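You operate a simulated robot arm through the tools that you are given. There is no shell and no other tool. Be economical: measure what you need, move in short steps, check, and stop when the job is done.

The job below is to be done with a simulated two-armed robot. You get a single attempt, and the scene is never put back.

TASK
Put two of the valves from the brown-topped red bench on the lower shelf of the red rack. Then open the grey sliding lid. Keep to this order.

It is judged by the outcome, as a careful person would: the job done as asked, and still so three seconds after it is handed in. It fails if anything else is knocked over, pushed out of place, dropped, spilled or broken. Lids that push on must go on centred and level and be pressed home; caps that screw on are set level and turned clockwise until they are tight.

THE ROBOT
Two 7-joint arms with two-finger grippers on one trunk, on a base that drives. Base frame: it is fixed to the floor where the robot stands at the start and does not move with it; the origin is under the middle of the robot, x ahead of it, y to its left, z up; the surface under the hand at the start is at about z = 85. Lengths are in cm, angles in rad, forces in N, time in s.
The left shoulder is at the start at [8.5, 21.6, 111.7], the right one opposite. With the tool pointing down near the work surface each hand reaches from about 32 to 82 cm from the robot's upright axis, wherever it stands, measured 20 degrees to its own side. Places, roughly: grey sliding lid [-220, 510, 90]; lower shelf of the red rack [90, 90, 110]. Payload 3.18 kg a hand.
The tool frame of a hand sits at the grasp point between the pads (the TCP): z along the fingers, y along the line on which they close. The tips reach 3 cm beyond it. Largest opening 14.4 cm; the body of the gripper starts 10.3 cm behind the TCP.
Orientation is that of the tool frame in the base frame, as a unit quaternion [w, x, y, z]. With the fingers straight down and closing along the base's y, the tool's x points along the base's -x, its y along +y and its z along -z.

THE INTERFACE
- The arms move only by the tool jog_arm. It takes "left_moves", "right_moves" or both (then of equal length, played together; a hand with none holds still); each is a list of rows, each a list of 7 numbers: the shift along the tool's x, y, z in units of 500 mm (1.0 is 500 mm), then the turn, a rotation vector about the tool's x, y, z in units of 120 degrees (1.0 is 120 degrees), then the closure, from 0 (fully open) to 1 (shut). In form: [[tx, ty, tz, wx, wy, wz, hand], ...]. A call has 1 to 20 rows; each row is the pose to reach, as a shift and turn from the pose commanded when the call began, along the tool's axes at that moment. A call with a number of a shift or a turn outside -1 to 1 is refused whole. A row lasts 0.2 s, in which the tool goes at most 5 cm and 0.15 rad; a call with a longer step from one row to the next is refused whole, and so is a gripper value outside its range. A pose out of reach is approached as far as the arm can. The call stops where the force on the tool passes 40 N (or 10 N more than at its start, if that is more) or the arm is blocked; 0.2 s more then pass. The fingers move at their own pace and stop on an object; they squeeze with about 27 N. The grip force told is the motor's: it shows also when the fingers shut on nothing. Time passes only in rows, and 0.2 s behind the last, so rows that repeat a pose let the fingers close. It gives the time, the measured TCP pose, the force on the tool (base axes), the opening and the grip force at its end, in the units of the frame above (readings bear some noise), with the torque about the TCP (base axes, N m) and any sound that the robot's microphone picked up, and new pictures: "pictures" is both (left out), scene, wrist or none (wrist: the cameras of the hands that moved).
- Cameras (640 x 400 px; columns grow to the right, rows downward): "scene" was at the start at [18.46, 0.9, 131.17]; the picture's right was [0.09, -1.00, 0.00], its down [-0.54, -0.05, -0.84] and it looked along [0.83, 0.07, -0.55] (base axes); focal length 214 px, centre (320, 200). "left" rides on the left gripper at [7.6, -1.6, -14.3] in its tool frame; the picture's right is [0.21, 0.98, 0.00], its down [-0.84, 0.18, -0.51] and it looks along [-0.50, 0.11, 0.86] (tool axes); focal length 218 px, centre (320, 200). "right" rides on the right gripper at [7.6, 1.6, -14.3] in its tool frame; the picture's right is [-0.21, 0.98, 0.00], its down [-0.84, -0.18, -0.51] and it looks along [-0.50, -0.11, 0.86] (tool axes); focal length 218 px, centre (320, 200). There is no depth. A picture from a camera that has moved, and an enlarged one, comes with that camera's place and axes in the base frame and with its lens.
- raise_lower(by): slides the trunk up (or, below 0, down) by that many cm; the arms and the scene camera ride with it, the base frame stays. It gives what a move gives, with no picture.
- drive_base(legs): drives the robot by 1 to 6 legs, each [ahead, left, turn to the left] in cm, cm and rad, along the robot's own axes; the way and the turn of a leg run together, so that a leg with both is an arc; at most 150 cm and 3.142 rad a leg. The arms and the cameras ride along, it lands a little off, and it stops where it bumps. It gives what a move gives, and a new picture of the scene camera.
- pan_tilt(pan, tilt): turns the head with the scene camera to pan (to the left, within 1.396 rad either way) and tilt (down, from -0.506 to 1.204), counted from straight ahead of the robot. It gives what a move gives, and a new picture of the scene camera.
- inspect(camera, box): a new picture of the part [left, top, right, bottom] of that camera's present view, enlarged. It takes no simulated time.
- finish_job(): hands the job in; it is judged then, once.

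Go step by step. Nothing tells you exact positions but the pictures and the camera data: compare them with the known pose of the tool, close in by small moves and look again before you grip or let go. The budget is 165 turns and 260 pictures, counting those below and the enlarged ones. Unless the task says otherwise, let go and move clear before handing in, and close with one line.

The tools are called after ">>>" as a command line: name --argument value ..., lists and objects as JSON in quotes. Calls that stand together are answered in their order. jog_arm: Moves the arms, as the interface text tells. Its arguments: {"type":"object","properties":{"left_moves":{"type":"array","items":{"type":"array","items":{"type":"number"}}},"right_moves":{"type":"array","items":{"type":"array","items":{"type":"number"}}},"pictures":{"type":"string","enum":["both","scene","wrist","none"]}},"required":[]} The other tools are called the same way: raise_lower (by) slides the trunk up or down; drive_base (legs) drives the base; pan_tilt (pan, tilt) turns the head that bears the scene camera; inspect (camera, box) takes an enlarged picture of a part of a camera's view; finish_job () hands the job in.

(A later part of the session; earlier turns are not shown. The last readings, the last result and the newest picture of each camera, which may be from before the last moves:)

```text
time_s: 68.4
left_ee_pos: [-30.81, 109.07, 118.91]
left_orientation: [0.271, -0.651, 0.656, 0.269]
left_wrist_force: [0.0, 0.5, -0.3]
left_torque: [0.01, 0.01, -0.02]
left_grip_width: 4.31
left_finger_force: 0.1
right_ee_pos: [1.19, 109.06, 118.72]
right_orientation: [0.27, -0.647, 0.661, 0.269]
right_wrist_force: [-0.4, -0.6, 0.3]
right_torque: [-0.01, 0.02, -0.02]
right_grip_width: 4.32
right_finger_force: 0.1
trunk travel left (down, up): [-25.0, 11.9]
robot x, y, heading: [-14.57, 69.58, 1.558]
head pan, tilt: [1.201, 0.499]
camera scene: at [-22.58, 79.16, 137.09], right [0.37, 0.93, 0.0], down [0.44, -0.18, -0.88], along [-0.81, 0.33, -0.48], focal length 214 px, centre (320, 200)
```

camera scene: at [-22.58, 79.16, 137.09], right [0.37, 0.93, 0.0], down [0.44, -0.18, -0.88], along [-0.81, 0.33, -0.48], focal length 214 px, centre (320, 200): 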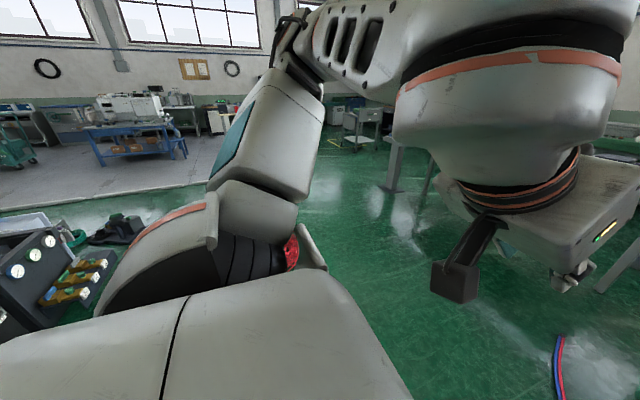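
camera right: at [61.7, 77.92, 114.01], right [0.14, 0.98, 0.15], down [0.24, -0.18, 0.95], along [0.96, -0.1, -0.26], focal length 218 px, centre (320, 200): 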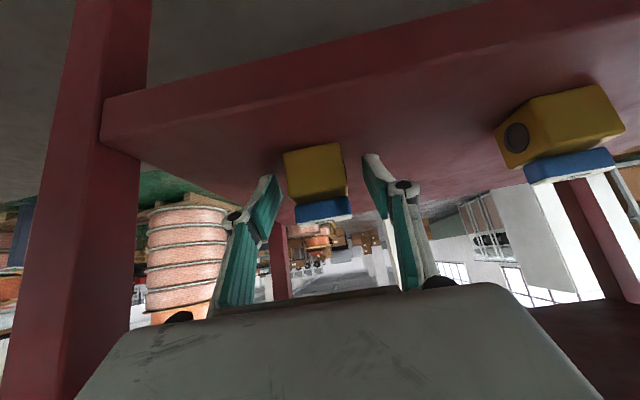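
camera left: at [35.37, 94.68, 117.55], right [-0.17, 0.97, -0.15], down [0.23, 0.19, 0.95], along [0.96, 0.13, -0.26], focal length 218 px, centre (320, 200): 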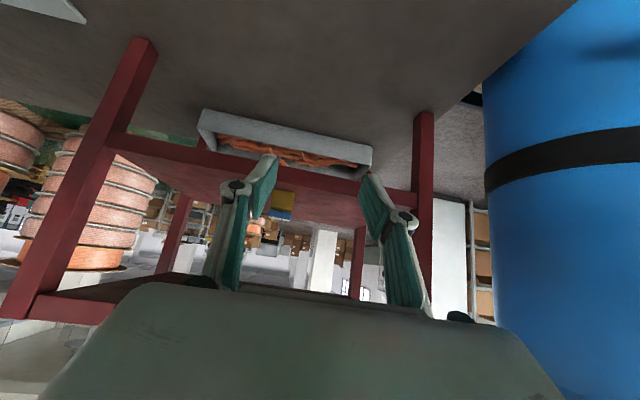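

>>> pan_tilt --pan 0.45 --tilt 0.2

>>> inspect --camera "scene" --box '[230, 130, 430, 255]'

```text
time_s: 69.5
left_ee_pos: [-30.83, 109.17, 118.92]
left_orientation: [0.271, -0.65, 0.657, 0.268]
left_wrist_force: [-0.7, 0.3, 0.1]
left_torque: [-0.02, 0.01, 0.04]
left_grip_width: 4.34
left_finger_force: 0.1
right_ee_pos: [1.14, 109.14, 118.55]
right_orientation: [0.27, -0.647, 0.661, 0.268]
right_wrist_force: [0.2, 0.3, -0.3]
right_torque: [-0.04, 0.04, 0.01]
right_grip_width: 4.33
right_finger_force: 0.1
trunk travel left (down, up): [-25.0, 11.9]
robot x, y, heading: [-14.11, 69.55, 1.562]
head pan, tilt: [0.45, 0.201]
camera scene: at [-18.11, 84.2, 139.86], right [0.9, 0.43, 0.0], down [0.09, -0.18, -0.98], along [-0.42, 0.89, -0.2], focal length 214 px, centre (320, 200)
```

scene: 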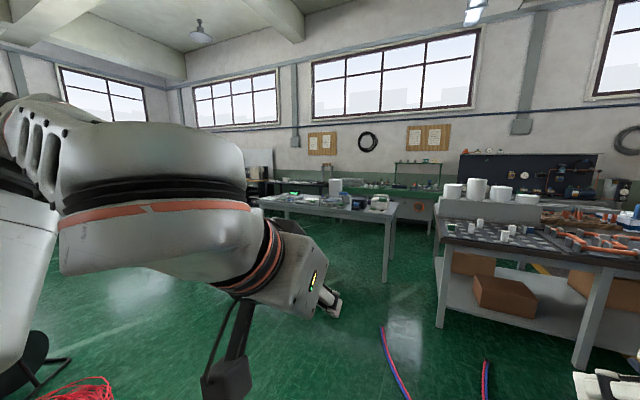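

```text
3.20 times, centred on (330, 192) of scene
camera zoom: at [-18.11, 84.2, 139.86], right [0.9, 0.43, 0.0], down [0.09, -0.18, -0.98], along [-0.42, 0.89, -0.2], focal length 686 px, centre (288, 224)
```

zoom: 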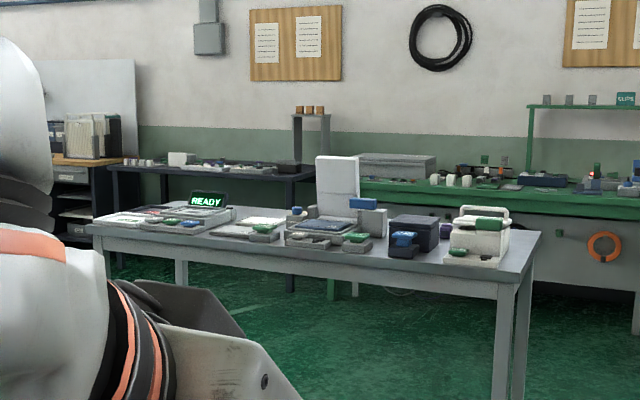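

The table sits at about x −223…−41, y≈317+, with a pedestal at (−245, 278) and a red cable pile at (−184, 110). I'll strafe and drive so that I pass between the pile and the table, then go round the pedestal's left.

>>> drive_base --legs '[[60, 80, 0], [72, 0, 0]]'

>>> pan_tilt --pan 0.9 --tilt 0.55

```text
time_s: 72.5
left_ee_pos: [-50.86, 123.97, 118.96]
left_orientation: [0.27, -0.651, 0.656, 0.268]
left_wrist_force: [-0.7, 0.4, 0.4]
left_torque: [-0.02, -0.05, -0.06]
left_grip_width: 4.3
left_finger_force: 0.0
right_ee_pos: [-18.85, 123.93, 118.55]
right_orientation: [0.27, -0.647, 0.661, 0.269]
right_wrist_force: [-0.4, 0.3, -0.7]
right_torque: [-0.05, -0.06, -0.02]
right_grip_width: 4.32
right_finger_force: 0.1
trunk travel left (down, up): [-25.0, 11.9]
robot x, y, heading: [-33.99, 84.22, 1.563]
head pan, tilt: [0.45, 0.201]
stopped in leg 1: the robot was blocked; the commanded pose is now the measured one
camera scene: at [-38.2, 99.22, 139.8], right [0.9, 0.43, 0.0], down [0.09, -0.18, -0.98], along [-0.42, 0.89, -0.2], focal length 214 px, centre (320, 200)
```

scene: 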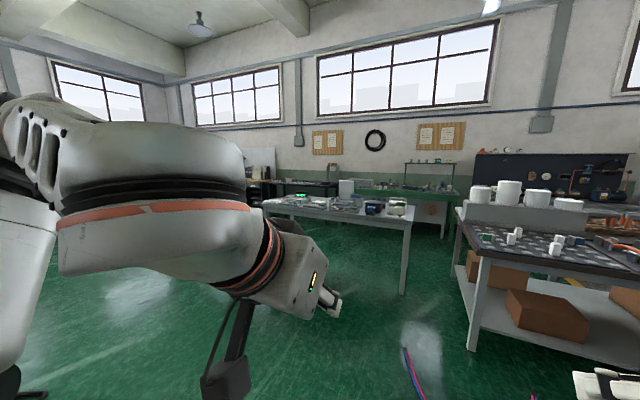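

```text
time_s: 73.4
left_ee_pos: [-50.64, 123.66, 118.99]
left_orientation: [0.271, -0.65, 0.657, 0.269]
left_wrist_force: [0.1, -1.0, -1.0]
left_torque: [-0.01, 0.0, 0.02]
left_grip_width: 4.32
left_finger_force: 0.1
right_ee_pos: [-18.6, 123.78, 118.71]
right_orientation: [0.27, -0.646, 0.661, 0.269]
right_wrist_force: [-0.2, 0.8, -0.1]
right_torque: [0.0, 0.01, -0.02]
right_grip_width: 4.31
right_finger_force: 0.1
trunk travel left (down, up): [-25.0, 11.9]
robot x, y, heading: [-33.92, 84.28, 1.561]
head pan, tilt: [0.901, 0.55]
camera scene: at [-40.9, 96.24, 136.63], right [0.63, 0.78, 0.0], down [0.41, -0.33, -0.85], along [-0.66, 0.54, -0.52], focal length 214 px, centre (320, 200)
```

scene: 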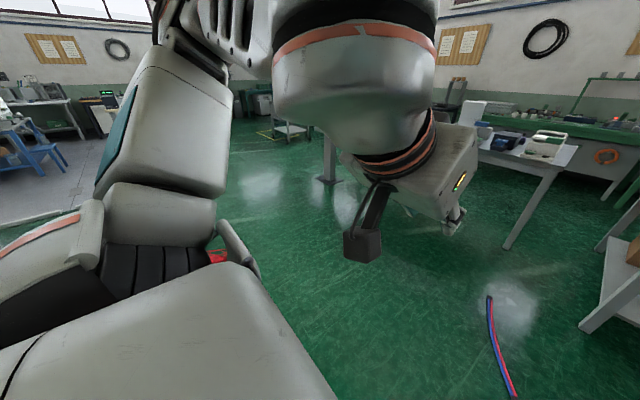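

Something low blocks on the left. I'll look down there.

>>> pan_tilt --pan 0.5 --tilt 1.15

>>> pan_tilt --pan -0.5 --tilt 1.15

```text
time_s: 74.4
left_ee_pos: [-50.56, 123.75, 119.03]
left_orientation: [0.271, -0.65, 0.657, 0.269]
left_wrist_force: [0.8, -0.6, 1.0]
left_torque: [0.01, 0.02, -0.03]
left_grip_width: 4.3
left_finger_force: 0.1
right_ee_pos: [-18.61, 123.87, 118.61]
right_orientation: [0.27, -0.646, 0.661, 0.269]
right_wrist_force: [0.9, -0.1, 0.3]
right_torque: [0.03, -0.01, 0.03]
right_grip_width: 4.32
right_finger_force: 0.1
trunk travel left (down, up): [-25.0, 11.9]
robot x, y, heading: [-34.16, 84.0, 1.561]
head pan, tilt: [0.499, 1.15]
camera scene: at [-36.7, 95.83, 132.01], right [0.88, 0.47, 0.0], down [0.43, -0.81, -0.41], along [-0.19, 0.36, -0.91], focal length 214 px, centre (320, 200)
```

scene: 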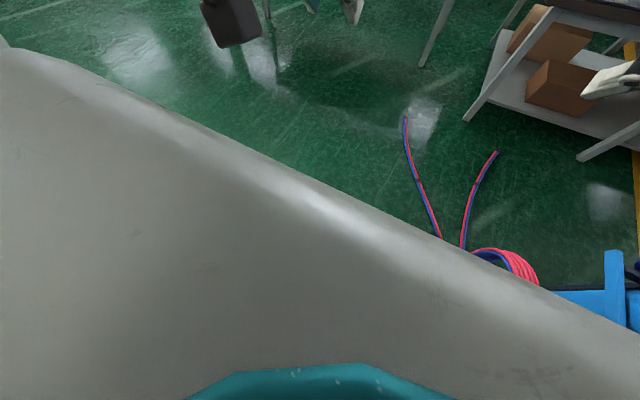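

```text
time_s: 75.6
left_ee_pos: [-50.78, 123.95, 118.84]
left_orientation: [0.268, -0.653, 0.656, 0.267]
left_wrist_force: [0.0, -0.3, -0.1]
left_torque: [0.02, 0.01, 0.02]
left_grip_width: 4.35
left_finger_force: 0.0
right_ee_pos: [-18.58, 123.73, 118.59]
right_orientation: [0.269, -0.646, 0.661, 0.27]
right_wrist_force: [0.4, -0.2, 0.7]
right_torque: [-0.02, -0.03, -0.04]
right_grip_width: 4.32
right_finger_force: 0.1
trunk travel left (down, up): [-25.0, 11.9]
robot x, y, heading: [-33.98, 84.45, 1.562]
head pan, tilt: [-0.499, 1.15]
camera scene: at [-36.3, 96.07, 132.04], right [0.92, 0.4, 0.0], down [0.36, -0.83, -0.41], along [-0.17, 0.38, -0.91], focal length 214 px, centre (320, 200)
```

scene: 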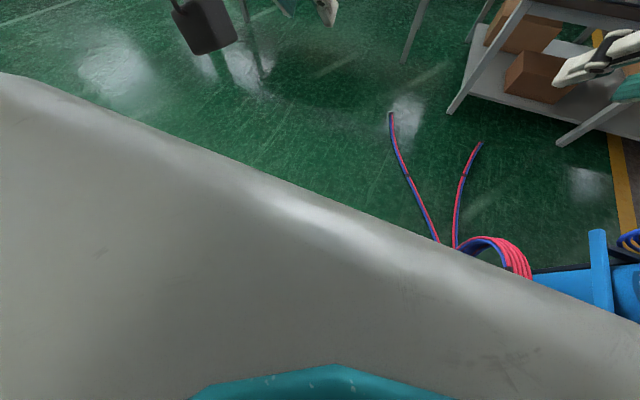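

I'll use the left wrist camera to look at the blocked side. First I'll point the hand down and move it left.

>>> jog_arm --left_moves '[[0.02, 0.07, -0.02, 0, 0.0625, 0, 0.7], [0.03, 0.14, -0.03, 0, 0.125, 0, 0.7], [0.03, 0.21, -0.03, 0, 0.1875, 0, 0.7], [0.03, 0.28, -0.03, 0, 0.25, 0, 0.7], [0.03, 0.35, -0.03, 0, 0.3125, 0, 0.7], [0.03, 0.4, -0.03, 0, 0.375, 0, 0.7]]' --pictures "none"

>>> jog_arm --left_moves '[[0, 0, 0, 0, 0, -0.07, 0.7], [0, 0, 0, 0, 0, -0.14, 0.7], [0, 0, 0, 0, 0, -0.21, 0.7], [0, 0, 0, 0, 0, -0.28, 0.7], [0, 0, 0, 0, 0, -0.35, 0.7], [0, 0, 0, 0, 0, -0.42, 0.7], [0, 0, 0, 0, 0, -0.49, 0.7], [0, 0, 0, 0, 0, -0.56, 0.7], [0, 0, 0, 0, 0, -0.63, 0.7], [0, 0, 0, 0, 0, -0.7, 0.7], [0, 0, 0, 0, 0, -0.77, 0.7], [0, 0, 0, 0, 0, -0.84, 0.7]]' --pictures "wrist"

```text
time_s: 77.0
left_ee_pos: [-69.21, 125.62, 115.23]
left_orientation: [-0.003, -0.704, 0.71, -0.001]
left_wrist_force: [0.0, 1.5, -1.7]
left_torque: [-0.17, 0.0, -0.02]
left_grip_width: 4.31
left_finger_force: 0.1
left hand out of reach, approached as far as the arm can: row 6
right_ee_pos: [-18.18, 124.15, 118.22]
right_orientation: [0.267, -0.644, 0.666, 0.265]
right_wrist_force: [-0.4, 0.8, 0.6]
right_torque: [-0.04, 0.05, 0.0]
right_grip_width: 4.32
right_finger_force: 0.1
trunk travel left (down, up): [-25.0, 11.9]
robot x, y, heading: [-34.03, 84.24, 1.559]
head pan, tilt: [-0.499, 1.15]
```

```text
time_s: 79.6
left_ee_pos: [-69.13, 125.44, 115.48]
left_orientation: [0.001, 0.996, 0.09, 0.0]
left_wrist_force: [0.6, 0.0, 0.5]
left_torque: [-0.05, -0.01, -0.01]
left_grip_width: 4.3
left_finger_force: 0.1
right_ee_pos: [-18.47, 123.91, 118.6]
right_orientation: [0.269, -0.644, 0.664, 0.267]
right_wrist_force: [-0.8, 0.4, -0.2]
right_torque: [0.01, 0.01, -0.01]
right_grip_width: 4.35
right_finger_force: 0.1
trunk travel left (down, up): [-25.0, 11.9]
robot x, y, heading: [-33.64, 84.03, 1.559]
head pan, tilt: [-0.499, 1.15]
camera left: at [-61.93, 128.43, 129.93], right [0.38, -0.92, 0.0], down [-0.8, -0.33, 0.51], along [-0.47, -0.2, -0.86], focal length 218 px, centre (320, 200)
```

left: 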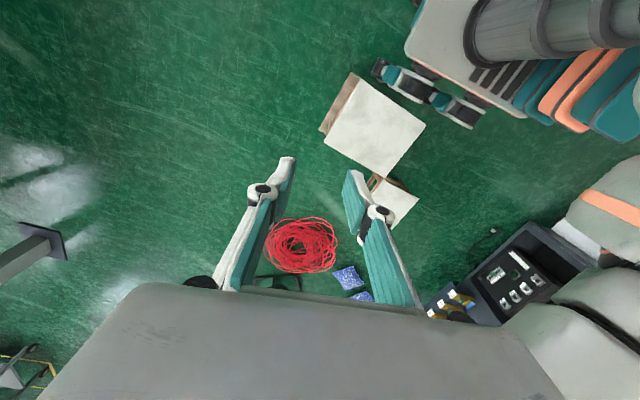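

The wrist camera shows white boxes on the floor against my left wheels, with their north edge at y≈115. I'll step right, go forward past them, then strafe left.

>>> drive_base --legs '[[0, -4, 0], [69, 0, 0]]'

>>> inspect --camera "left" --box '[0, 0, 640, 400]'

```text
time_s: 84.0
left_ee_pos: [-64.72, 192.88, 115.53]
left_orientation: [0.001, 0.996, 0.091, -0.001]
left_wrist_force: [0.0, -0.5, -0.8]
left_torque: [-0.01, 0.0, -0.01]
left_grip_width: 4.35
left_finger_force: 0.0
right_ee_pos: [-14.06, 191.44, 118.62]
right_orientation: [0.269, -0.647, 0.661, 0.269]
right_wrist_force: [-0.5, -0.6, -0.5]
right_torque: [0.0, -0.03, 0.01]
right_grip_width: 4.33
right_finger_force: 0.1
trunk travel left (down, up): [-25.0, 11.9]
robot x, y, heading: [-29.01, 151.64, 1.566]
head pan, tilt: [-0.499, 1.15]
camera scene: at [-29.15, 164.48, 132.23], right [1.0, -0.03, 0.0], down [-0.03, -0.9, -0.44], along [0.01, 0.44, -0.9], focal length 214 px, centre (320, 200)
```

scene: 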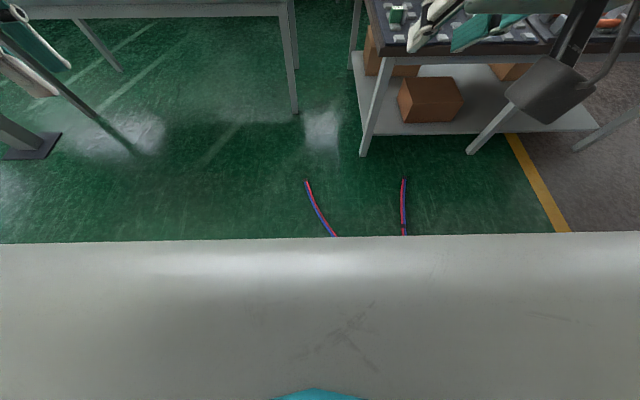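

```text
1.00 times, centred on (320, 200) of left (not enlarged: the box is as wide or as high as the picture)
camera zoom: at [-57.47, 196.0, 129.94], right [0.38, -0.92, 0.0], down [-0.8, -0.33, 0.51], along [-0.47, -0.2, -0.86], focal length 218 px, centre (320, 200)
```

zoom: 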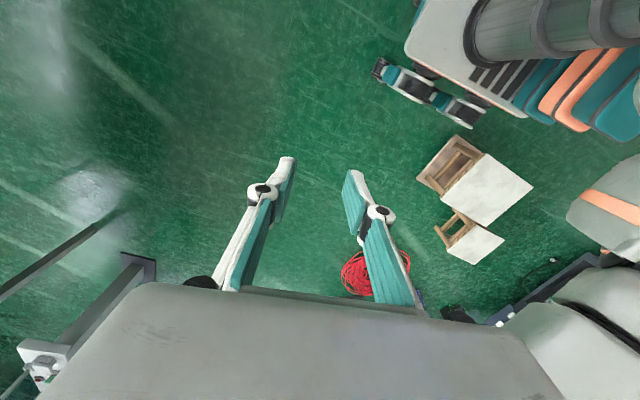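

>>> drive_base --legs '[[48, 70, 0], [0, 60, 0]]'

>>> inspect --camera "left" --box '[0, 0, 640, 400]'

>>> pan_tilt --pan 0.7 --tilt 0.45

```text
time_s: 96.0
left_ee_pos: [-196.45, 239.32, 115.45]
left_orientation: [0.002, 0.995, 0.1, 0.0]
left_wrist_force: [1.1, -0.2, -0.2]
left_torque: [0.01, -0.01, 0.0]
left_grip_width: 4.34
left_finger_force: 0.1
right_ee_pos: [-145.75, 238.78, 118.67]
right_orientation: [0.268, -0.652, 0.656, 0.271]
right_wrist_force: [0.2, 0.1, -0.3]
right_torque: [0.0, 0.0, -0.02]
right_grip_width: 4.32
right_finger_force: 0.0
trunk travel left (down, up): [-25.0, 11.9]
robot x, y, heading: [-160.4, 199.01, 1.582]
head pan, tilt: [-0.499, 1.15]
camera scene: at [-160.29, 211.46, 132.22], right [1.0, -0.01, 0.0], down [-0.01, -0.9, -0.44], along [0.0, 0.44, -0.9], focal length 214 px, centre (320, 200)
```

scene: 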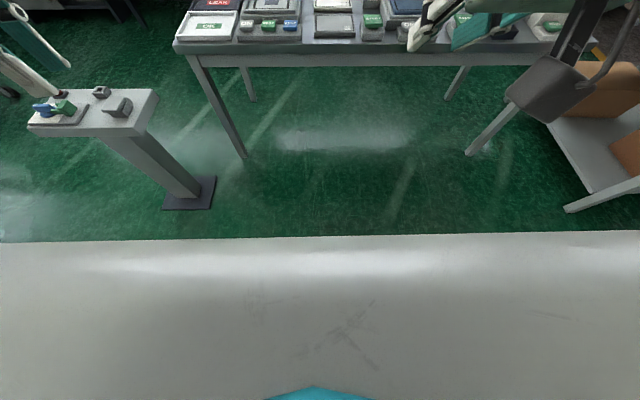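

```text
1.00 times, centred on (320, 200) of left (not enlarged: the box is as wide or as high as the picture)
camera zoom: at [-189.19, 242.47, 129.95], right [0.4, -0.92, 0.0], down [-0.79, -0.34, 0.51], along [-0.47, -0.2, -0.86], focal length 218 px, centre (320, 200)
```

zoom: 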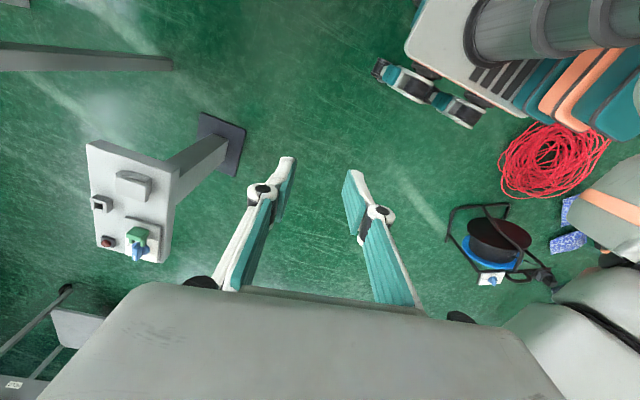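

```text
time_s: 97.4
left_ee_pos: [-196.47, 239.26, 115.54]
left_orientation: [0.0, 0.995, 0.1, 0.0]
left_wrist_force: [0.2, 0.3, 0.6]
left_torque: [0.01, 0.02, -0.01]
left_grip_width: 4.3
left_finger_force: 0.0
right_ee_pos: [-145.65, 238.88, 118.58]
right_orientation: [0.267, -0.653, 0.655, 0.272]
right_wrist_force: [-0.2, 0.8, -0.3]
right_torque: [-0.03, -0.01, -0.01]
right_grip_width: 4.31
right_finger_force: 0.1
trunk travel left (down, up): [-25.0, 11.9]
robot x, y, heading: [-160.26, 199.27, 1.579]
head pan, tilt: [0.7, 0.45]
camera scene: at [-166.33, 212.23, 137.53], right [0.76, 0.65, 0.0], down [0.28, -0.33, -0.9], along [-0.59, 0.68, -0.44], focal length 214 px, centre (320, 200)
```

scene: 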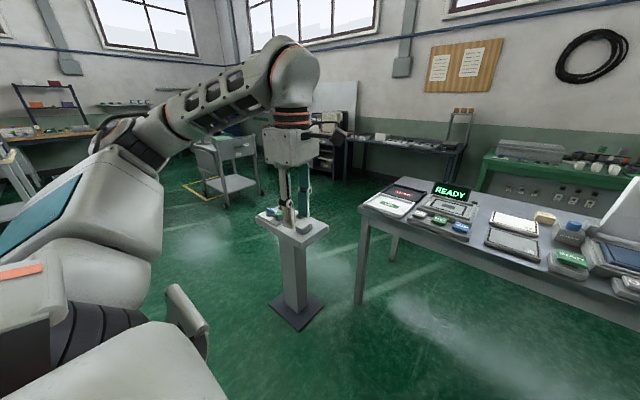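

>>> inspect --camera "scene" --box '[310, 80, 630, 260]'

>>> inspect --camera "scene" --box '[340, 90, 500, 190]'

```text
2.00 times, centred on (470, 170) of scene
camera zoom: at [-166.33, 212.23, 137.53], right [0.76, 0.65, 0.0], down [0.28, -0.33, -0.9], along [-0.59, 0.68, -0.44], focal length 429 px, centre (20, 260)
```

zoom: 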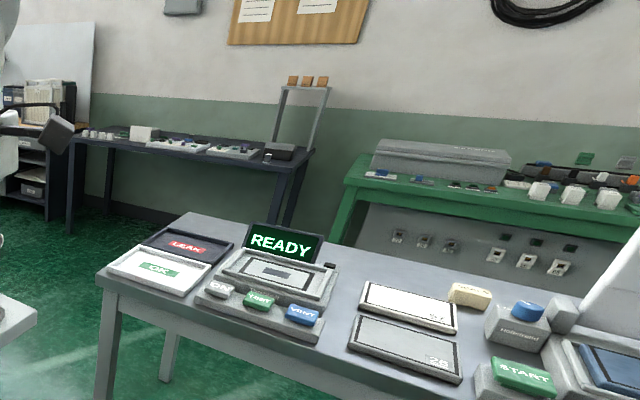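

```text
4.00 times, centred on (420, 140) of scene
camera zoom: at [-166.33, 212.23, 137.53], right [0.76, 0.65, 0.0], down [0.28, -0.33, -0.9], along [-0.59, 0.68, -0.44], focal length 858 px, centre (-80, 440)
```

zoom: 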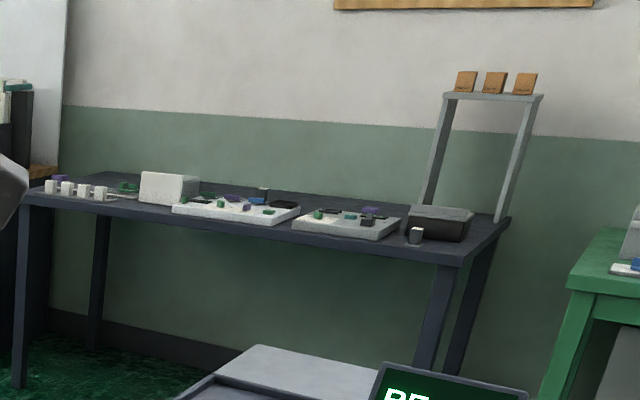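

The dark box with the grey lid sits on the right end of the dark wall bench. I'll go left around the pedestal, then up toward the wall.

>>> drive_base --legs '[[-10, 90, 0], [10, 85, 0]]'

>>> inspect --camera "left" --box '[0, 0, 640, 400]'

>>> pan_tilt --pan 0.1 --tilt 0.5

```text
time_s: 113.2
left_ee_pos: [-372.16, 237.41, 115.5]
left_orientation: [0.001, 0.995, 0.101, -0.001]
left_wrist_force: [-0.2, 0.3, -0.4]
left_torque: [0.03, 0.01, 0.01]
left_grip_width: 4.33
left_finger_force: 0.0
right_ee_pos: [-321.35, 236.92, 118.63]
right_orientation: [0.267, -0.653, 0.655, 0.271]
right_wrist_force: [-0.3, -0.2, 0.4]
right_torque: [0.01, 0.01, -0.01]
right_grip_width: 4.33
right_finger_force: 0.1
trunk travel left (down, up): [-25.0, 11.9]
robot x, y, heading: [-336.07, 197.05, 1.587]
head pan, tilt: [0.7, 0.45]
camera scene: at [-342.04, 210.32, 137.54], right [0.76, 0.65, 0.0], down [0.28, -0.33, -0.9], along [-0.59, 0.68, -0.44], focal length 214 px, centre (320, 200)
```

scene: 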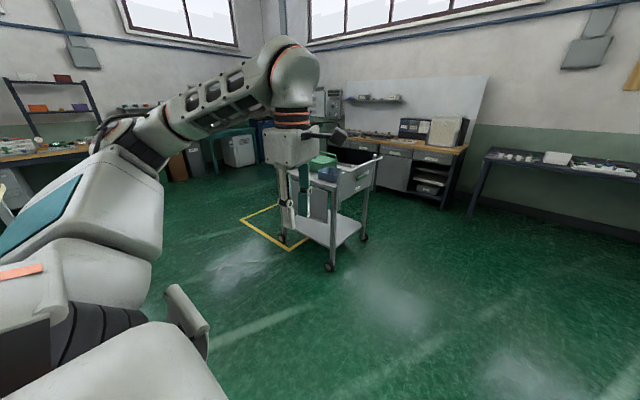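

```text
1.00 times, centred on (320, 200) of left (not enlarged: the box is as wide or as high as the picture)
camera zoom: at [-364.96, 240.51, 129.95], right [0.4, -0.92, 0.0], down [-0.79, -0.34, 0.51], along [-0.47, -0.21, -0.86], focal length 218 px, centre (320, 200)
```

zoom: 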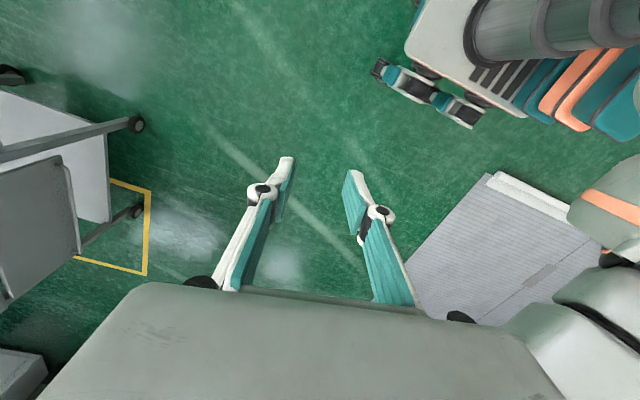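

```text
time_s: 114.2
left_ee_pos: [-372.16, 237.23, 115.51]
left_orientation: [0.001, 0.995, 0.101, 0.0]
left_wrist_force: [0.6, 0.4, 0.8]
left_torque: [0.01, 0.0, 0.01]
left_grip_width: 4.32
left_finger_force: 0.1
right_ee_pos: [-321.47, 236.95, 118.53]
right_orientation: [-0.266, 0.654, -0.654, -0.272]
right_wrist_force: [-0.4, -0.3, 1.0]
right_torque: [-0.02, 0.0, -0.04]
right_grip_width: 4.33
right_finger_force: 0.0
trunk travel left (down, up): [-25.0, 11.9]
robot x, y, heading: [-336.07, 197.15, 1.583]
head pan, tilt: [0.099, 0.499]
camera scene: at [-337.05, 212.41, 137.09], right [0.99, 0.11, 0.0], down [0.05, -0.48, -0.88], along [-0.1, 0.87, -0.48], focal length 214 px, centre (320, 200)
```

scene: 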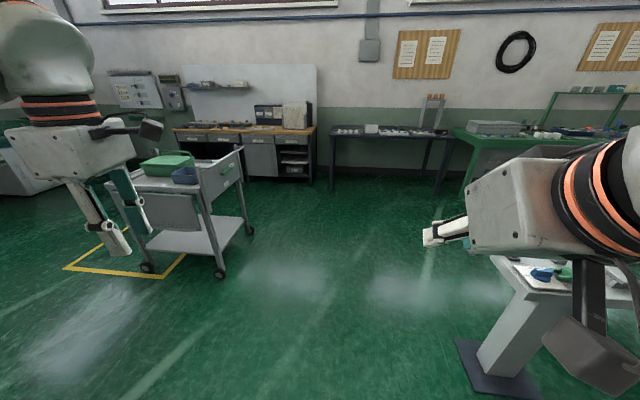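

The way ahead is clear at x≈−336, with the bench front at y≈490. I'll drive forward to y≈430.

>>> drive_base --legs '[[130, -3, 0], [103, -5, 0]]'

>>> pan_tilt --pan -0.9 --tilt 0.55

```text
time_s: 125.8
left_ee_pos: [-363.5, 473.26, 115.54]
left_orientation: [0.001, 0.995, 0.101, -0.001]
left_wrist_force: [0.1, 1.0, -0.4]
left_torque: [-0.01, -0.02, 0.0]
left_grip_width: 4.34
left_finger_force: 0.0
right_ee_pos: [-312.68, 473.07, 118.69]
right_orientation: [0.267, -0.654, 0.654, 0.272]
right_wrist_force: [-0.8, -0.4, -0.5]
right_torque: [0.01, 0.0, 0.0]
right_grip_width: 4.31
right_finger_force: 0.2
trunk travel left (down, up): [-25.0, 11.9]
robot x, y, heading: [-327.23, 432.87, 1.587]
head pan, tilt: [0.099, 0.499]
camera scene: at [-328.27, 448.49, 137.09], right [0.99, 0.11, 0.0], down [0.05, -0.48, -0.88], along [-0.1, 0.87, -0.48], focal length 214 px, centre (320, 200)
```

scene: 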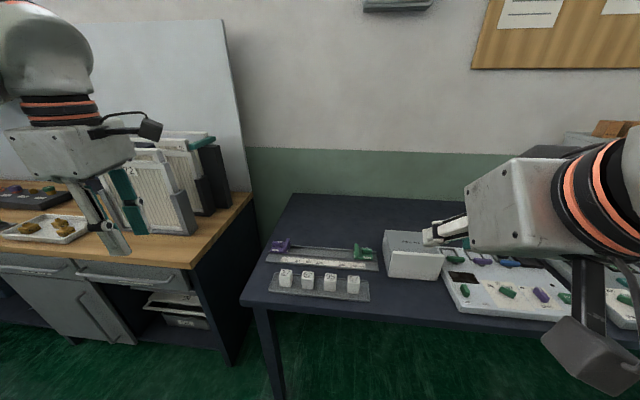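

```text
time_s: 127.0
left_ee_pos: [-363.45, 473.35, 115.56]
left_orientation: [0.001, 0.995, 0.101, -0.001]
left_wrist_force: [0.3, -0.4, -0.3]
left_torque: [0.0, -0.01, -0.01]
left_grip_width: 4.32
left_finger_force: 0.1
right_ee_pos: [-312.68, 473.02, 118.72]
right_orientation: [-0.266, 0.654, -0.653, -0.272]
right_wrist_force: [-0.1, 0.4, -0.4]
right_torque: [0.02, -0.01, 0.01]
right_grip_width: 4.34
right_finger_force: 0.0
trunk travel left (down, up): [-25.0, 11.9]
robot x, y, heading: [-327.06, 433.09, 1.586]
head pan, tilt: [-0.901, 0.55]
camera scene: at [-320.28, 445.11, 136.63], right [0.63, -0.77, 0.0], down [-0.4, -0.33, -0.85], along [0.66, 0.54, -0.52], focal length 214 px, centre (320, 200)
```

scene: 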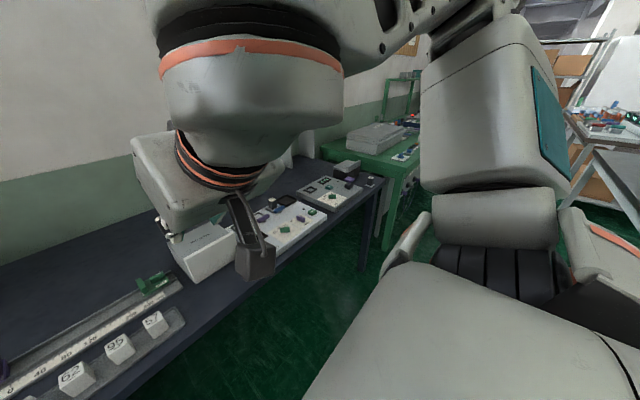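

>>> drive_base --legs '[[3, -85, 0]]'

>>> pan_tilt --pan -0.25 --tilt 0.65

```text
time_s: 134.7
left_ee_pos: [-279.79, 477.66, 115.55]
left_orientation: [0.0, 0.995, 0.099, -0.001]
left_wrist_force: [0.2, -0.5, -0.4]
left_torque: [0.0, -0.01, -0.01]
left_grip_width: 4.34
left_finger_force: 0.1
right_ee_pos: [-228.99, 476.86, 118.69]
right_orientation: [0.268, -0.652, 0.656, 0.272]
right_wrist_force: [-1.0, 0.2, -1.4]
right_torque: [-0.02, -0.05, -0.01]
right_grip_width: 4.32
right_finger_force: 0.1
trunk travel left (down, up): [-25.0, 11.9]
robot x, y, heading: [-243.52, 437.44, 1.579]
head pan, tilt: [-0.901, 0.55]
camera scene: at [-236.81, 449.03, 136.63], right [0.63, -0.78, 0.0], down [-0.41, -0.33, -0.85], along [0.66, 0.54, -0.52], focal length 214 px, centre (320, 200)
```

scene: 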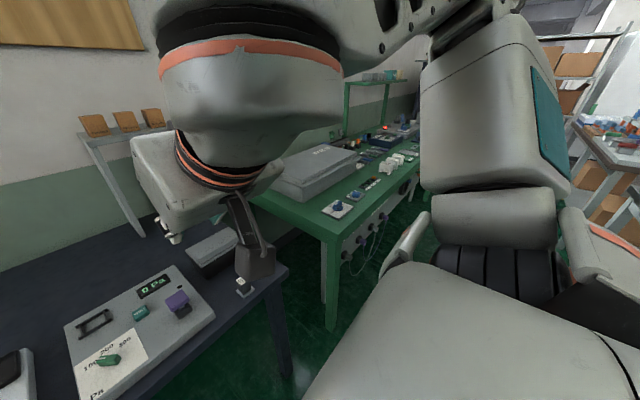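

```text
time_s: 135.8
left_ee_pos: [-279.71, 477.54, 115.58]
left_orientation: [0.001, 0.995, 0.098, 0.0]
left_wrist_force: [0.8, -0.2, 0.7]
left_torque: [0.01, -0.04, -0.03]
left_grip_width: 4.33
left_finger_force: 0.1
right_ee_pos: [-228.99, 476.96, 118.7]
right_orientation: [0.267, -0.652, 0.656, 0.272]
right_wrist_force: [-0.7, 0.3, -0.3]
right_torque: [0.02, -0.02, 0.01]
right_grip_width: 4.31
right_finger_force: 0.1
trunk travel left (down, up): [-25.0, 11.9]
robot x, y, heading: [-243.79, 437.25, 1.58]
head pan, tilt: [-0.25, 0.649]
camera scene: at [-241.73, 451.82, 135.75], right [0.97, -0.24, 0.0], down [-0.15, -0.59, -0.8], along [0.19, 0.77, -0.6], focal length 214 px, centre (320, 200)
```

scene: 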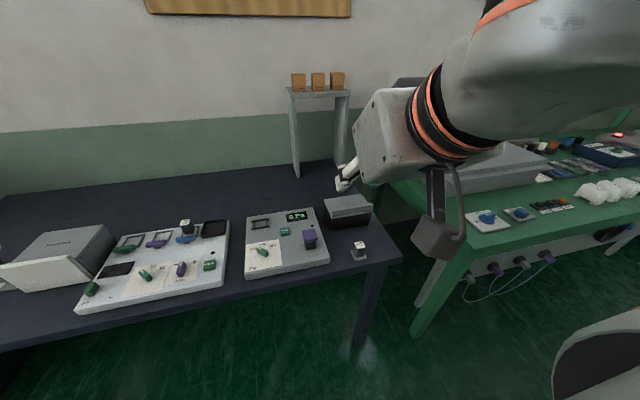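

>>> inspect --camera "scene" --box '[290, 170, 410, 270]'

>>> inspect --camera "right" --box '[0, 0, 640, 400]'

```text
4.00 times, centred on (350, 220) of scene
camera zoom: at [-241.73, 451.82, 135.75], right [0.97, -0.24, 0.0], down [-0.15, -0.59, -0.8], along [0.19, 0.77, -0.6], focal length 858 px, centre (200, 120)
```

zoom: 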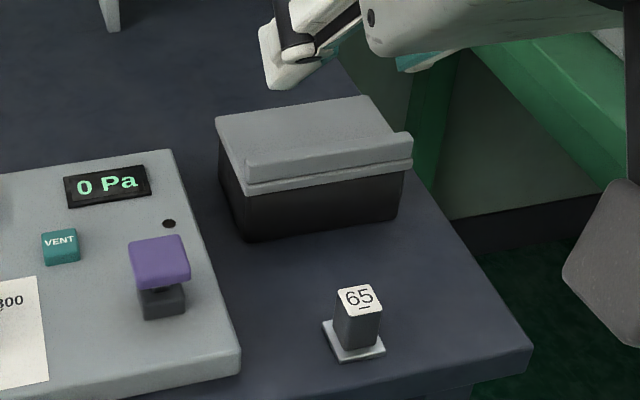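

```text
1.00 times, centred on (320, 200) of right (not enlarged: the box is as wide or as high as the picture)
camera zoom: at [-230.67, 461.44, 123.45], right [-0.98, 0.15, 0.15], down [0.19, 0.24, 0.95], along [0.11, 0.96, -0.26], focal length 218 px, centre (320, 200)
```

zoom: 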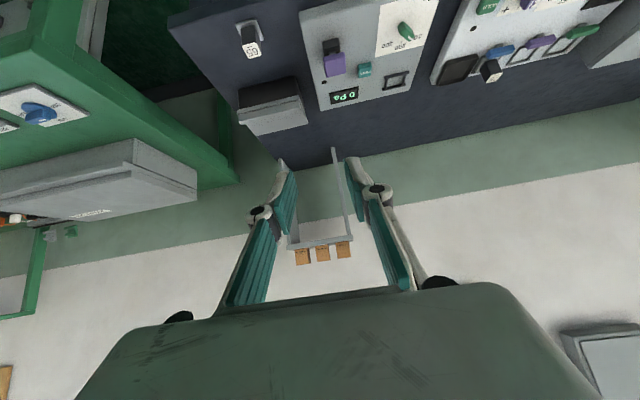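

>>> inspect --camera "right" --box '[220, 60, 340, 145]'

>>> inspect --camera "left" --box '[0, 0, 640, 400]'

```text
4.71 times, centred on (280, 102) of right
camera zoom: at [-230.67, 461.44, 123.45], right [-0.98, 0.15, 0.15], down [0.19, 0.24, 0.95], along [0.11, 0.96, -0.26], focal length 1027 px, centre (508, 659)
```

zoom: 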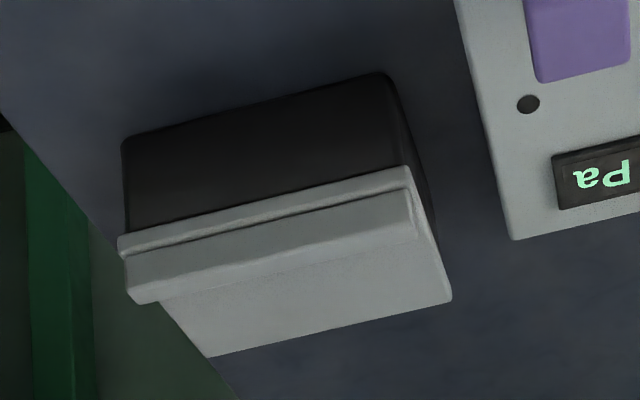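

```text
1.00 times, centred on (320, 200) of left (not enlarged: the box is as wide or as high as the picture)
camera zoom: at [-272.53, 480.69, 129.95], right [0.4, -0.92, 0.0], down [-0.79, -0.34, 0.51], along [-0.47, -0.2, -0.86], focal length 218 px, centre (320, 200)
```

zoom: 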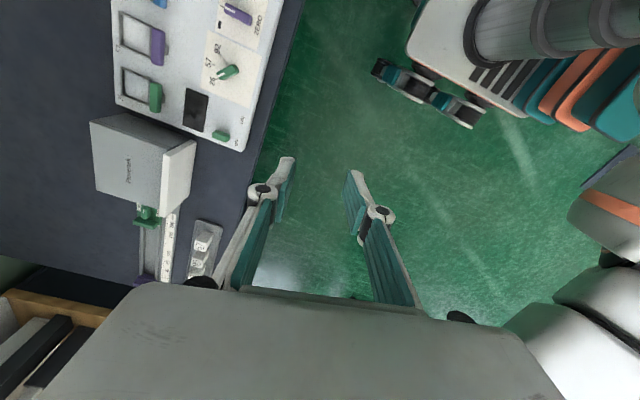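

The lid is a slab with a raised lip along its front edge, at x≈−222…−206, y≈511, lip top z≈84. I'll move closer and lower the trunk, then point the right hand down.

>>> drive_base --legs '[[9, -14, 0]]'

>>> raise_lower --by -6

>>> jog_arm --right_moves '[[0, 0, 0, 0, 0.0625, 0, 0.6], [0, 0, 0, 0, 0.125, 0, 0.5], [0, 0, 0, 0, 0.1875, 0, 0.5], [0, 0, 0, 0, 0.25, 0, 0.5], [0, 0, 0, 0, 0.3125, 0, 0.5], [0, 0, 0, 0, 0.375, 0, 0.5]]' --pictures "both"

```text
time_s: 137.6
left_ee_pos: [-265.7, 486.46, 115.5]
left_orientation: [0.0, 0.995, 0.099, -0.001]
left_wrist_force: [0.5, 0.7, -0.4]
left_torque: [0.0, 0.04, -0.01]
left_grip_width: 4.34
left_finger_force: 0.0
right_ee_pos: [-214.96, 485.95, 118.67]
right_orientation: [0.266, -0.652, 0.656, 0.272]
right_wrist_force: [-0.2, 0.3, 0.7]
right_torque: [-0.03, 0.02, -0.02]
right_grip_width: 4.31
right_finger_force: 0.2
trunk travel left (down, up): [-25.0, 11.9]
robot x, y, heading: [-229.94, 446.42, 1.583]
head pan, tilt: [-0.25, 0.649]
camera scene: at [-227.63, 460.89, 135.75], right [0.97, -0.24, 0.0], down [-0.14, -0.59, -0.8], along [0.19, 0.77, -0.6], focal length 214 px, centre (320, 200)
```

scene: 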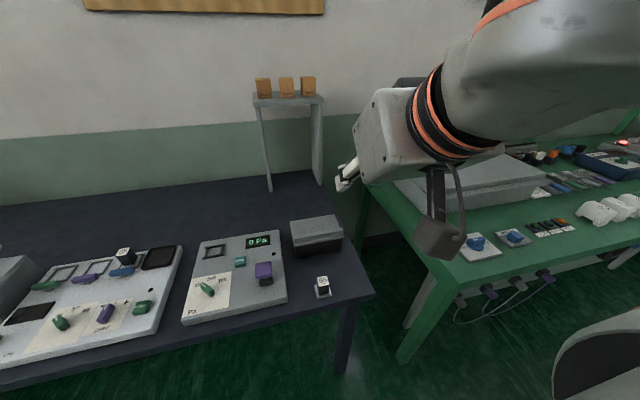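

```text
time_s: 138.6
left_ee_pos: [-265.67, 486.46, 109.66]
left_orientation: [-0.001, 0.995, 0.099, -0.001]
left_wrist_force: [-0.3, -0.3, 0.4]
left_torque: [0.02, 0.0, -0.02]
left_grip_width: 4.33
left_finger_force: 0.1
right_ee_pos: [-214.93, 486.4, 112.1]
right_orientation: [0.261, -0.654, 0.659, 0.264]
right_wrist_force: [-0.7, 0.4, 0.6]
right_torque: [0.01, 0.0, 0.03]
right_grip_width: 4.31
right_finger_force: 0.0
trunk travel left (down, up): [-19.0, 17.9]
robot x, y, heading: [-229.64, 445.95, 1.582]
head pan, tilt: [-0.25, 0.649]
```

```text
time_s: 140.0
left_ee_pos: [-265.69, 486.64, 109.5]
left_orientation: [0.002, 0.995, 0.1, -0.001]
left_wrist_force: [-0.6, 0.7, -0.3]
left_torque: [0.01, 0.02, -0.02]
left_grip_width: 4.33
left_finger_force: 0.1
right_ee_pos: [-215.11, 486.69, 111.83]
right_orientation: [-0.014, -0.707, 0.707, -0.01]
right_wrist_force: [0.0, -0.2, 0.3]
right_torque: [-0.03, -0.01, 0.0]
right_grip_width: 7.19
right_finger_force: 0.1
trunk travel left (down, up): [-19.0, 17.9]
robot x, y, heading: [-229.4, 446.42, 1.578]
head pan, tilt: [-0.25, 0.649]
camera scene: at [-227.72, 465.18, 129.46], right [0.97, -0.24, 0.0], down [-0.14, -0.59, -0.8], along [0.19, 0.77, -0.61], focal length 214 px, centre (320, 200)
camera right: at [-216.65, 479.43, 126.52], right [-0.98, 0.21, 0.0], down [0.18, 0.86, 0.48], along [0.1, 0.47, -0.88], focal length 218 px, centre (320, 200)
```

scene: 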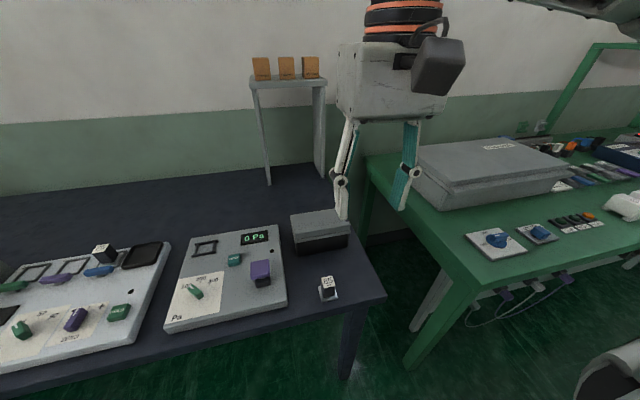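
right: 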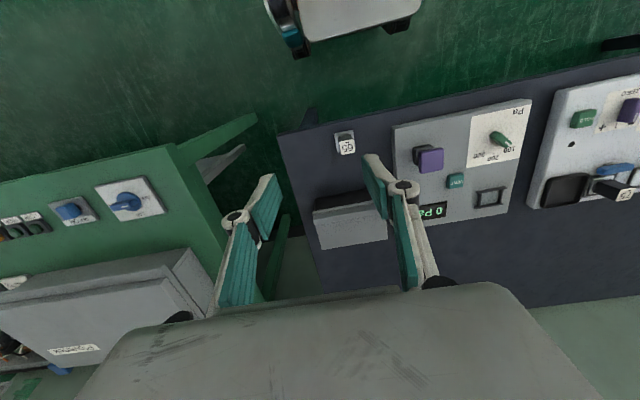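

>>> inspect --camera "scene" --box '[380, 110, 600, 240]'

>>> inspect --camera "right" --box '[270, 110, 430, 280]'

```text
2.91 times, centred on (490, 175) of scene
camera zoom: at [-227.72, 465.18, 129.46], right [0.97, -0.24, 0.0], down [-0.14, -0.59, -0.8], along [0.19, 0.77, -0.61], focal length 624 px, centre (-174, 273)
```

zoom: 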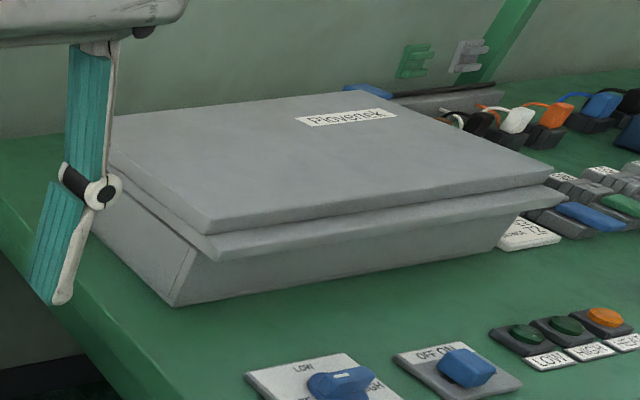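

```text
2.35 times, centred on (350, 195) of right
camera zoom: at [-216.65, 479.43, 126.52], right [-0.98, 0.21, 0.0], down [0.18, 0.86, 0.48], along [0.1, 0.47, -0.88], focal length 514 px, centre (249, 212)
```

zoom: 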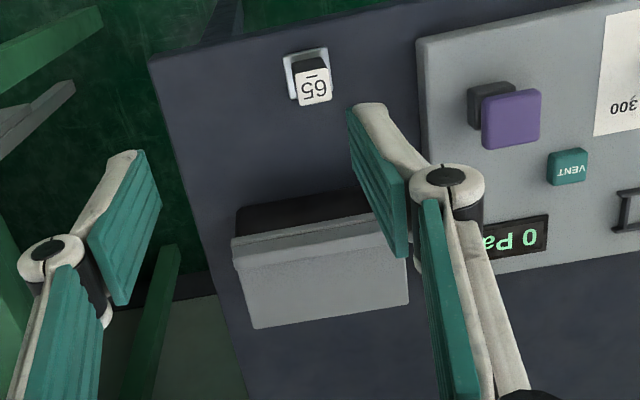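

>>> inspect --camera "scene" --box '[270, 190, 390, 310]'

```text
3.33 times, centred on (330, 250) of scene
camera zoom: at [-227.72, 465.18, 129.46], right [0.97, -0.24, 0.0], down [-0.14, -0.59, -0.8], along [0.19, 0.77, -0.61], focal length 715 px, centre (287, 33)
```

zoom: 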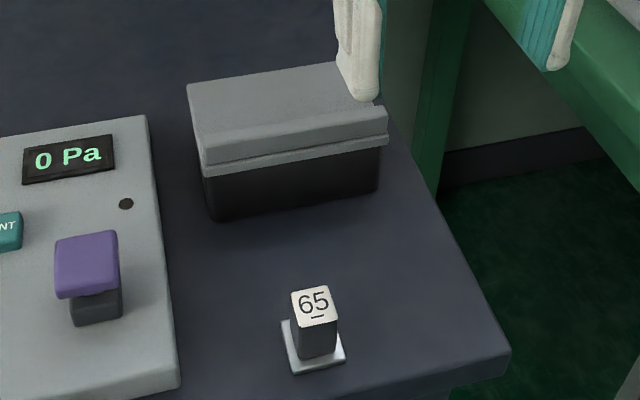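

Triangulating gives lid top z≈89, lip at y≈502.5–504.5 with top z≈90.5, and x −225…−210. I'll yaw the right hand 90° so that it closes along y, and hover over the lip's right part.

>>> jog_arm --right_moves '[[-0.03, -0.003, 0, 0, 0, 0.068, 0.5], [-0.06, -0.006, 0, 0, 0, 0.136, 0.5], [-0.09, -0.009, 0, 0, 0, 0.204, 0.5], [-0.12, -0.012, 0, 0, 0, 0.272, 0.5], [-0.15, -0.015, 0.02, 0, 0, 0.34, 0.5], [-0.18, -0.018, 0.04, 0, 0, 0.408, 0.5], [-0.21, -0.021, 0.06, 0, 0, 0.476, 0.5], [-0.24, -0.024, 0.08, 0, 0, 0.544, 0.5], [-0.27, -0.027, 0.1, 0, 0, 0.612, 0.5], [-0.3, -0.03, 0.13, 0, 0, 0.68, 0.5], [-0.336, -0.032, 0.16, 0, 0, 0.75, 0.5]]' --pictures "both"

>>> inspect --camera "scene" --box '[270, 160, 430, 310]'

```text
time_s: 142.4
left_ee_pos: [-265.84, 486.5, 109.54]
left_orientation: [0.002, 0.995, 0.099, -0.001]
left_wrist_force: [0.3, -0.1, -0.4]
left_torque: [0.01, 0.03, 0.01]
left_grip_width: 4.34
left_finger_force: 0.2
right_ee_pos: [-213.53, 503.39, 103.53]
right_orientation: [-0.004, 0.002, 1.0, -0.014]
right_wrist_force: [-0.5, 0.2, -0.7]
right_torque: [-0.02, -0.01, -0.04]
right_grip_width: 7.19
right_finger_force: 0.1
trunk travel left (down, up): [-19.0, 17.9]
robot x, y, heading: [-229.65, 446.51, 1.58]
head pan, tilt: [-0.25, 0.649]
camera scene: at [-227.72, 465.17, 129.46], right [0.97, -0.24, 0.0], down [-0.14, -0.59, -0.8], along [0.19, 0.77, -0.6], focal length 214 px, centre (320, 200)
camera right: at [-221.01, 505.51, 117.84], right [0.21, 0.98, -0.03], down [0.84, -0.17, 0.51], along [0.49, -0.13, -0.86], focal length 218 px, centre (320, 200)
```

scene: 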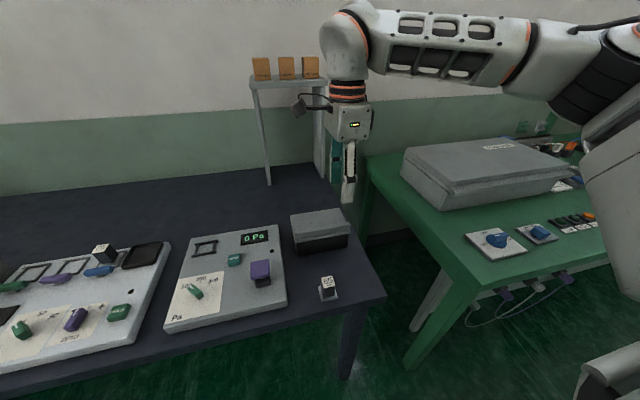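
right: 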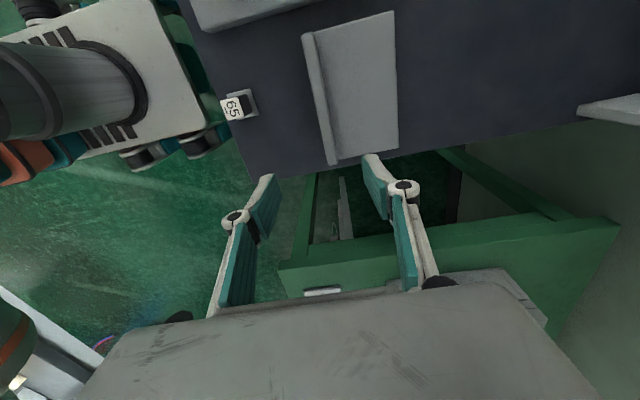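

```text
2.67 times, centred on (350, 235) of scene
camera zoom: at [-227.72, 465.17, 129.46], right [0.97, -0.24, 0.0], down [-0.14, -0.59, -0.8], along [0.19, 0.77, -0.6], focal length 572 px, centre (240, 107)
```

zoom: 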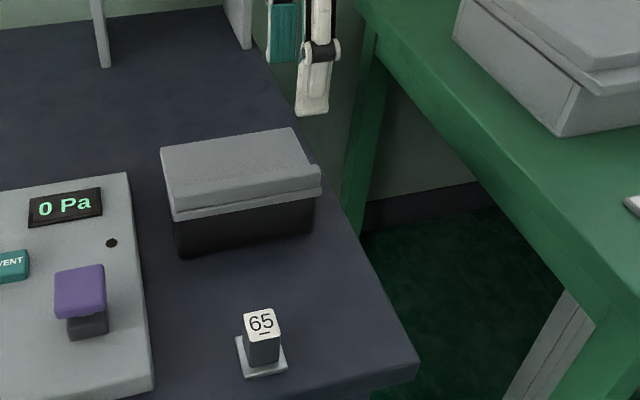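

>>> inspect --camera "right" --box '[220, 0, 420, 200]'

```text
2.00 times, centred on (320, 100) of right
camera zoom: at [-221.01, 505.51, 117.84], right [0.21, 0.98, -0.03], down [0.84, -0.17, 0.51], along [0.49, -0.13, -0.86], focal length 436 px, centre (320, 400)
```

zoom: 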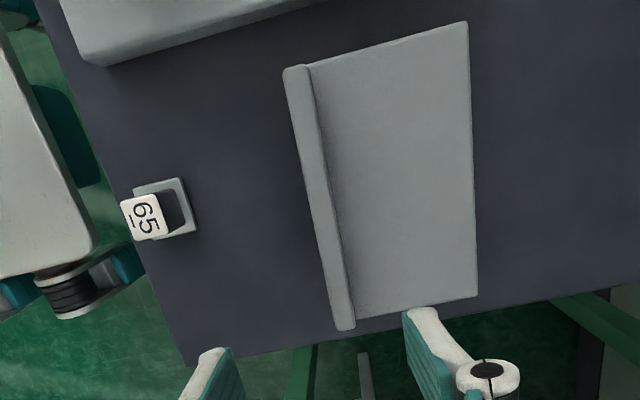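

>>> jog_arm --right_moves '[[0, 0.005, 0.06, 0, 0, 0, 0.6], [0, 0.01, 0.12, 0, 0, 0, 0.65], [0, 0.014, 0.17, 0, 0, 0, 0.65], [0, 0.014, 0.17, 0, 0, 0, 0.65]]' --pictures "wrist"

>>> inspect --camera "scene" --box '[270, 160, 430, 310]'

```text
time_s: 143.4
left_ee_pos: [-265.66, 486.42, 109.57]
left_orientation: [0.001, 0.995, 0.1, -0.001]
left_wrist_force: [0.2, -0.5, -0.5]
left_torque: [0.03, 0.01, 0.0]
left_grip_width: 4.33
left_finger_force: 0.1
right_ee_pos: [-213.51, 503.6, 94.96]
right_orientation: [-0.004, 0.002, 1.0, -0.016]
right_wrist_force: [-1.1, -0.3, 0.3]
right_torque: [0.01, 0.03, 0.0]
right_grip_width: 5.04
right_finger_force: 0.0
trunk travel left (down, up): [-19.0, 17.9]
robot x, y, heading: [-229.62, 446.05, 1.583]
head pan, tilt: [-0.25, 0.649]
camera right: at [-221.05, 505.82, 109.32], right [0.21, 0.98, -0.03], down [0.85, -0.17, 0.51], along [0.49, -0.13, -0.86], focal length 218 px, centre (320, 200)
```

right: 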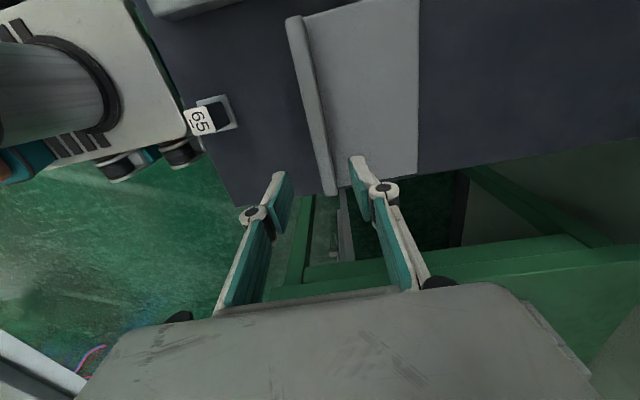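

```text
2.67 times, centred on (350, 235) of scene
camera zoom: at [-227.72, 465.07, 129.5], right [0.97, -0.24, 0.0], down [-0.14, -0.59, -0.8], along [0.19, 0.77, -0.6], focal length 572 px, centre (240, 107)
```

zoom: 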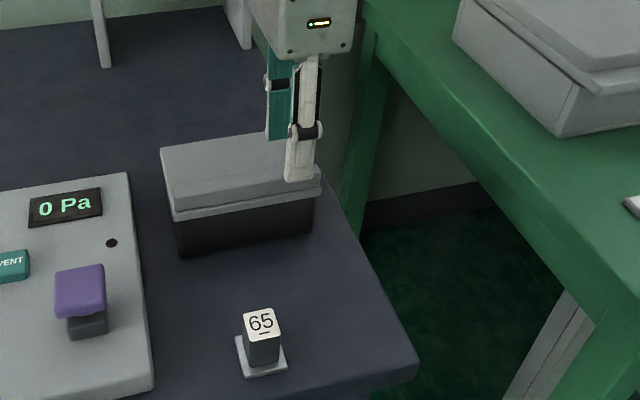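

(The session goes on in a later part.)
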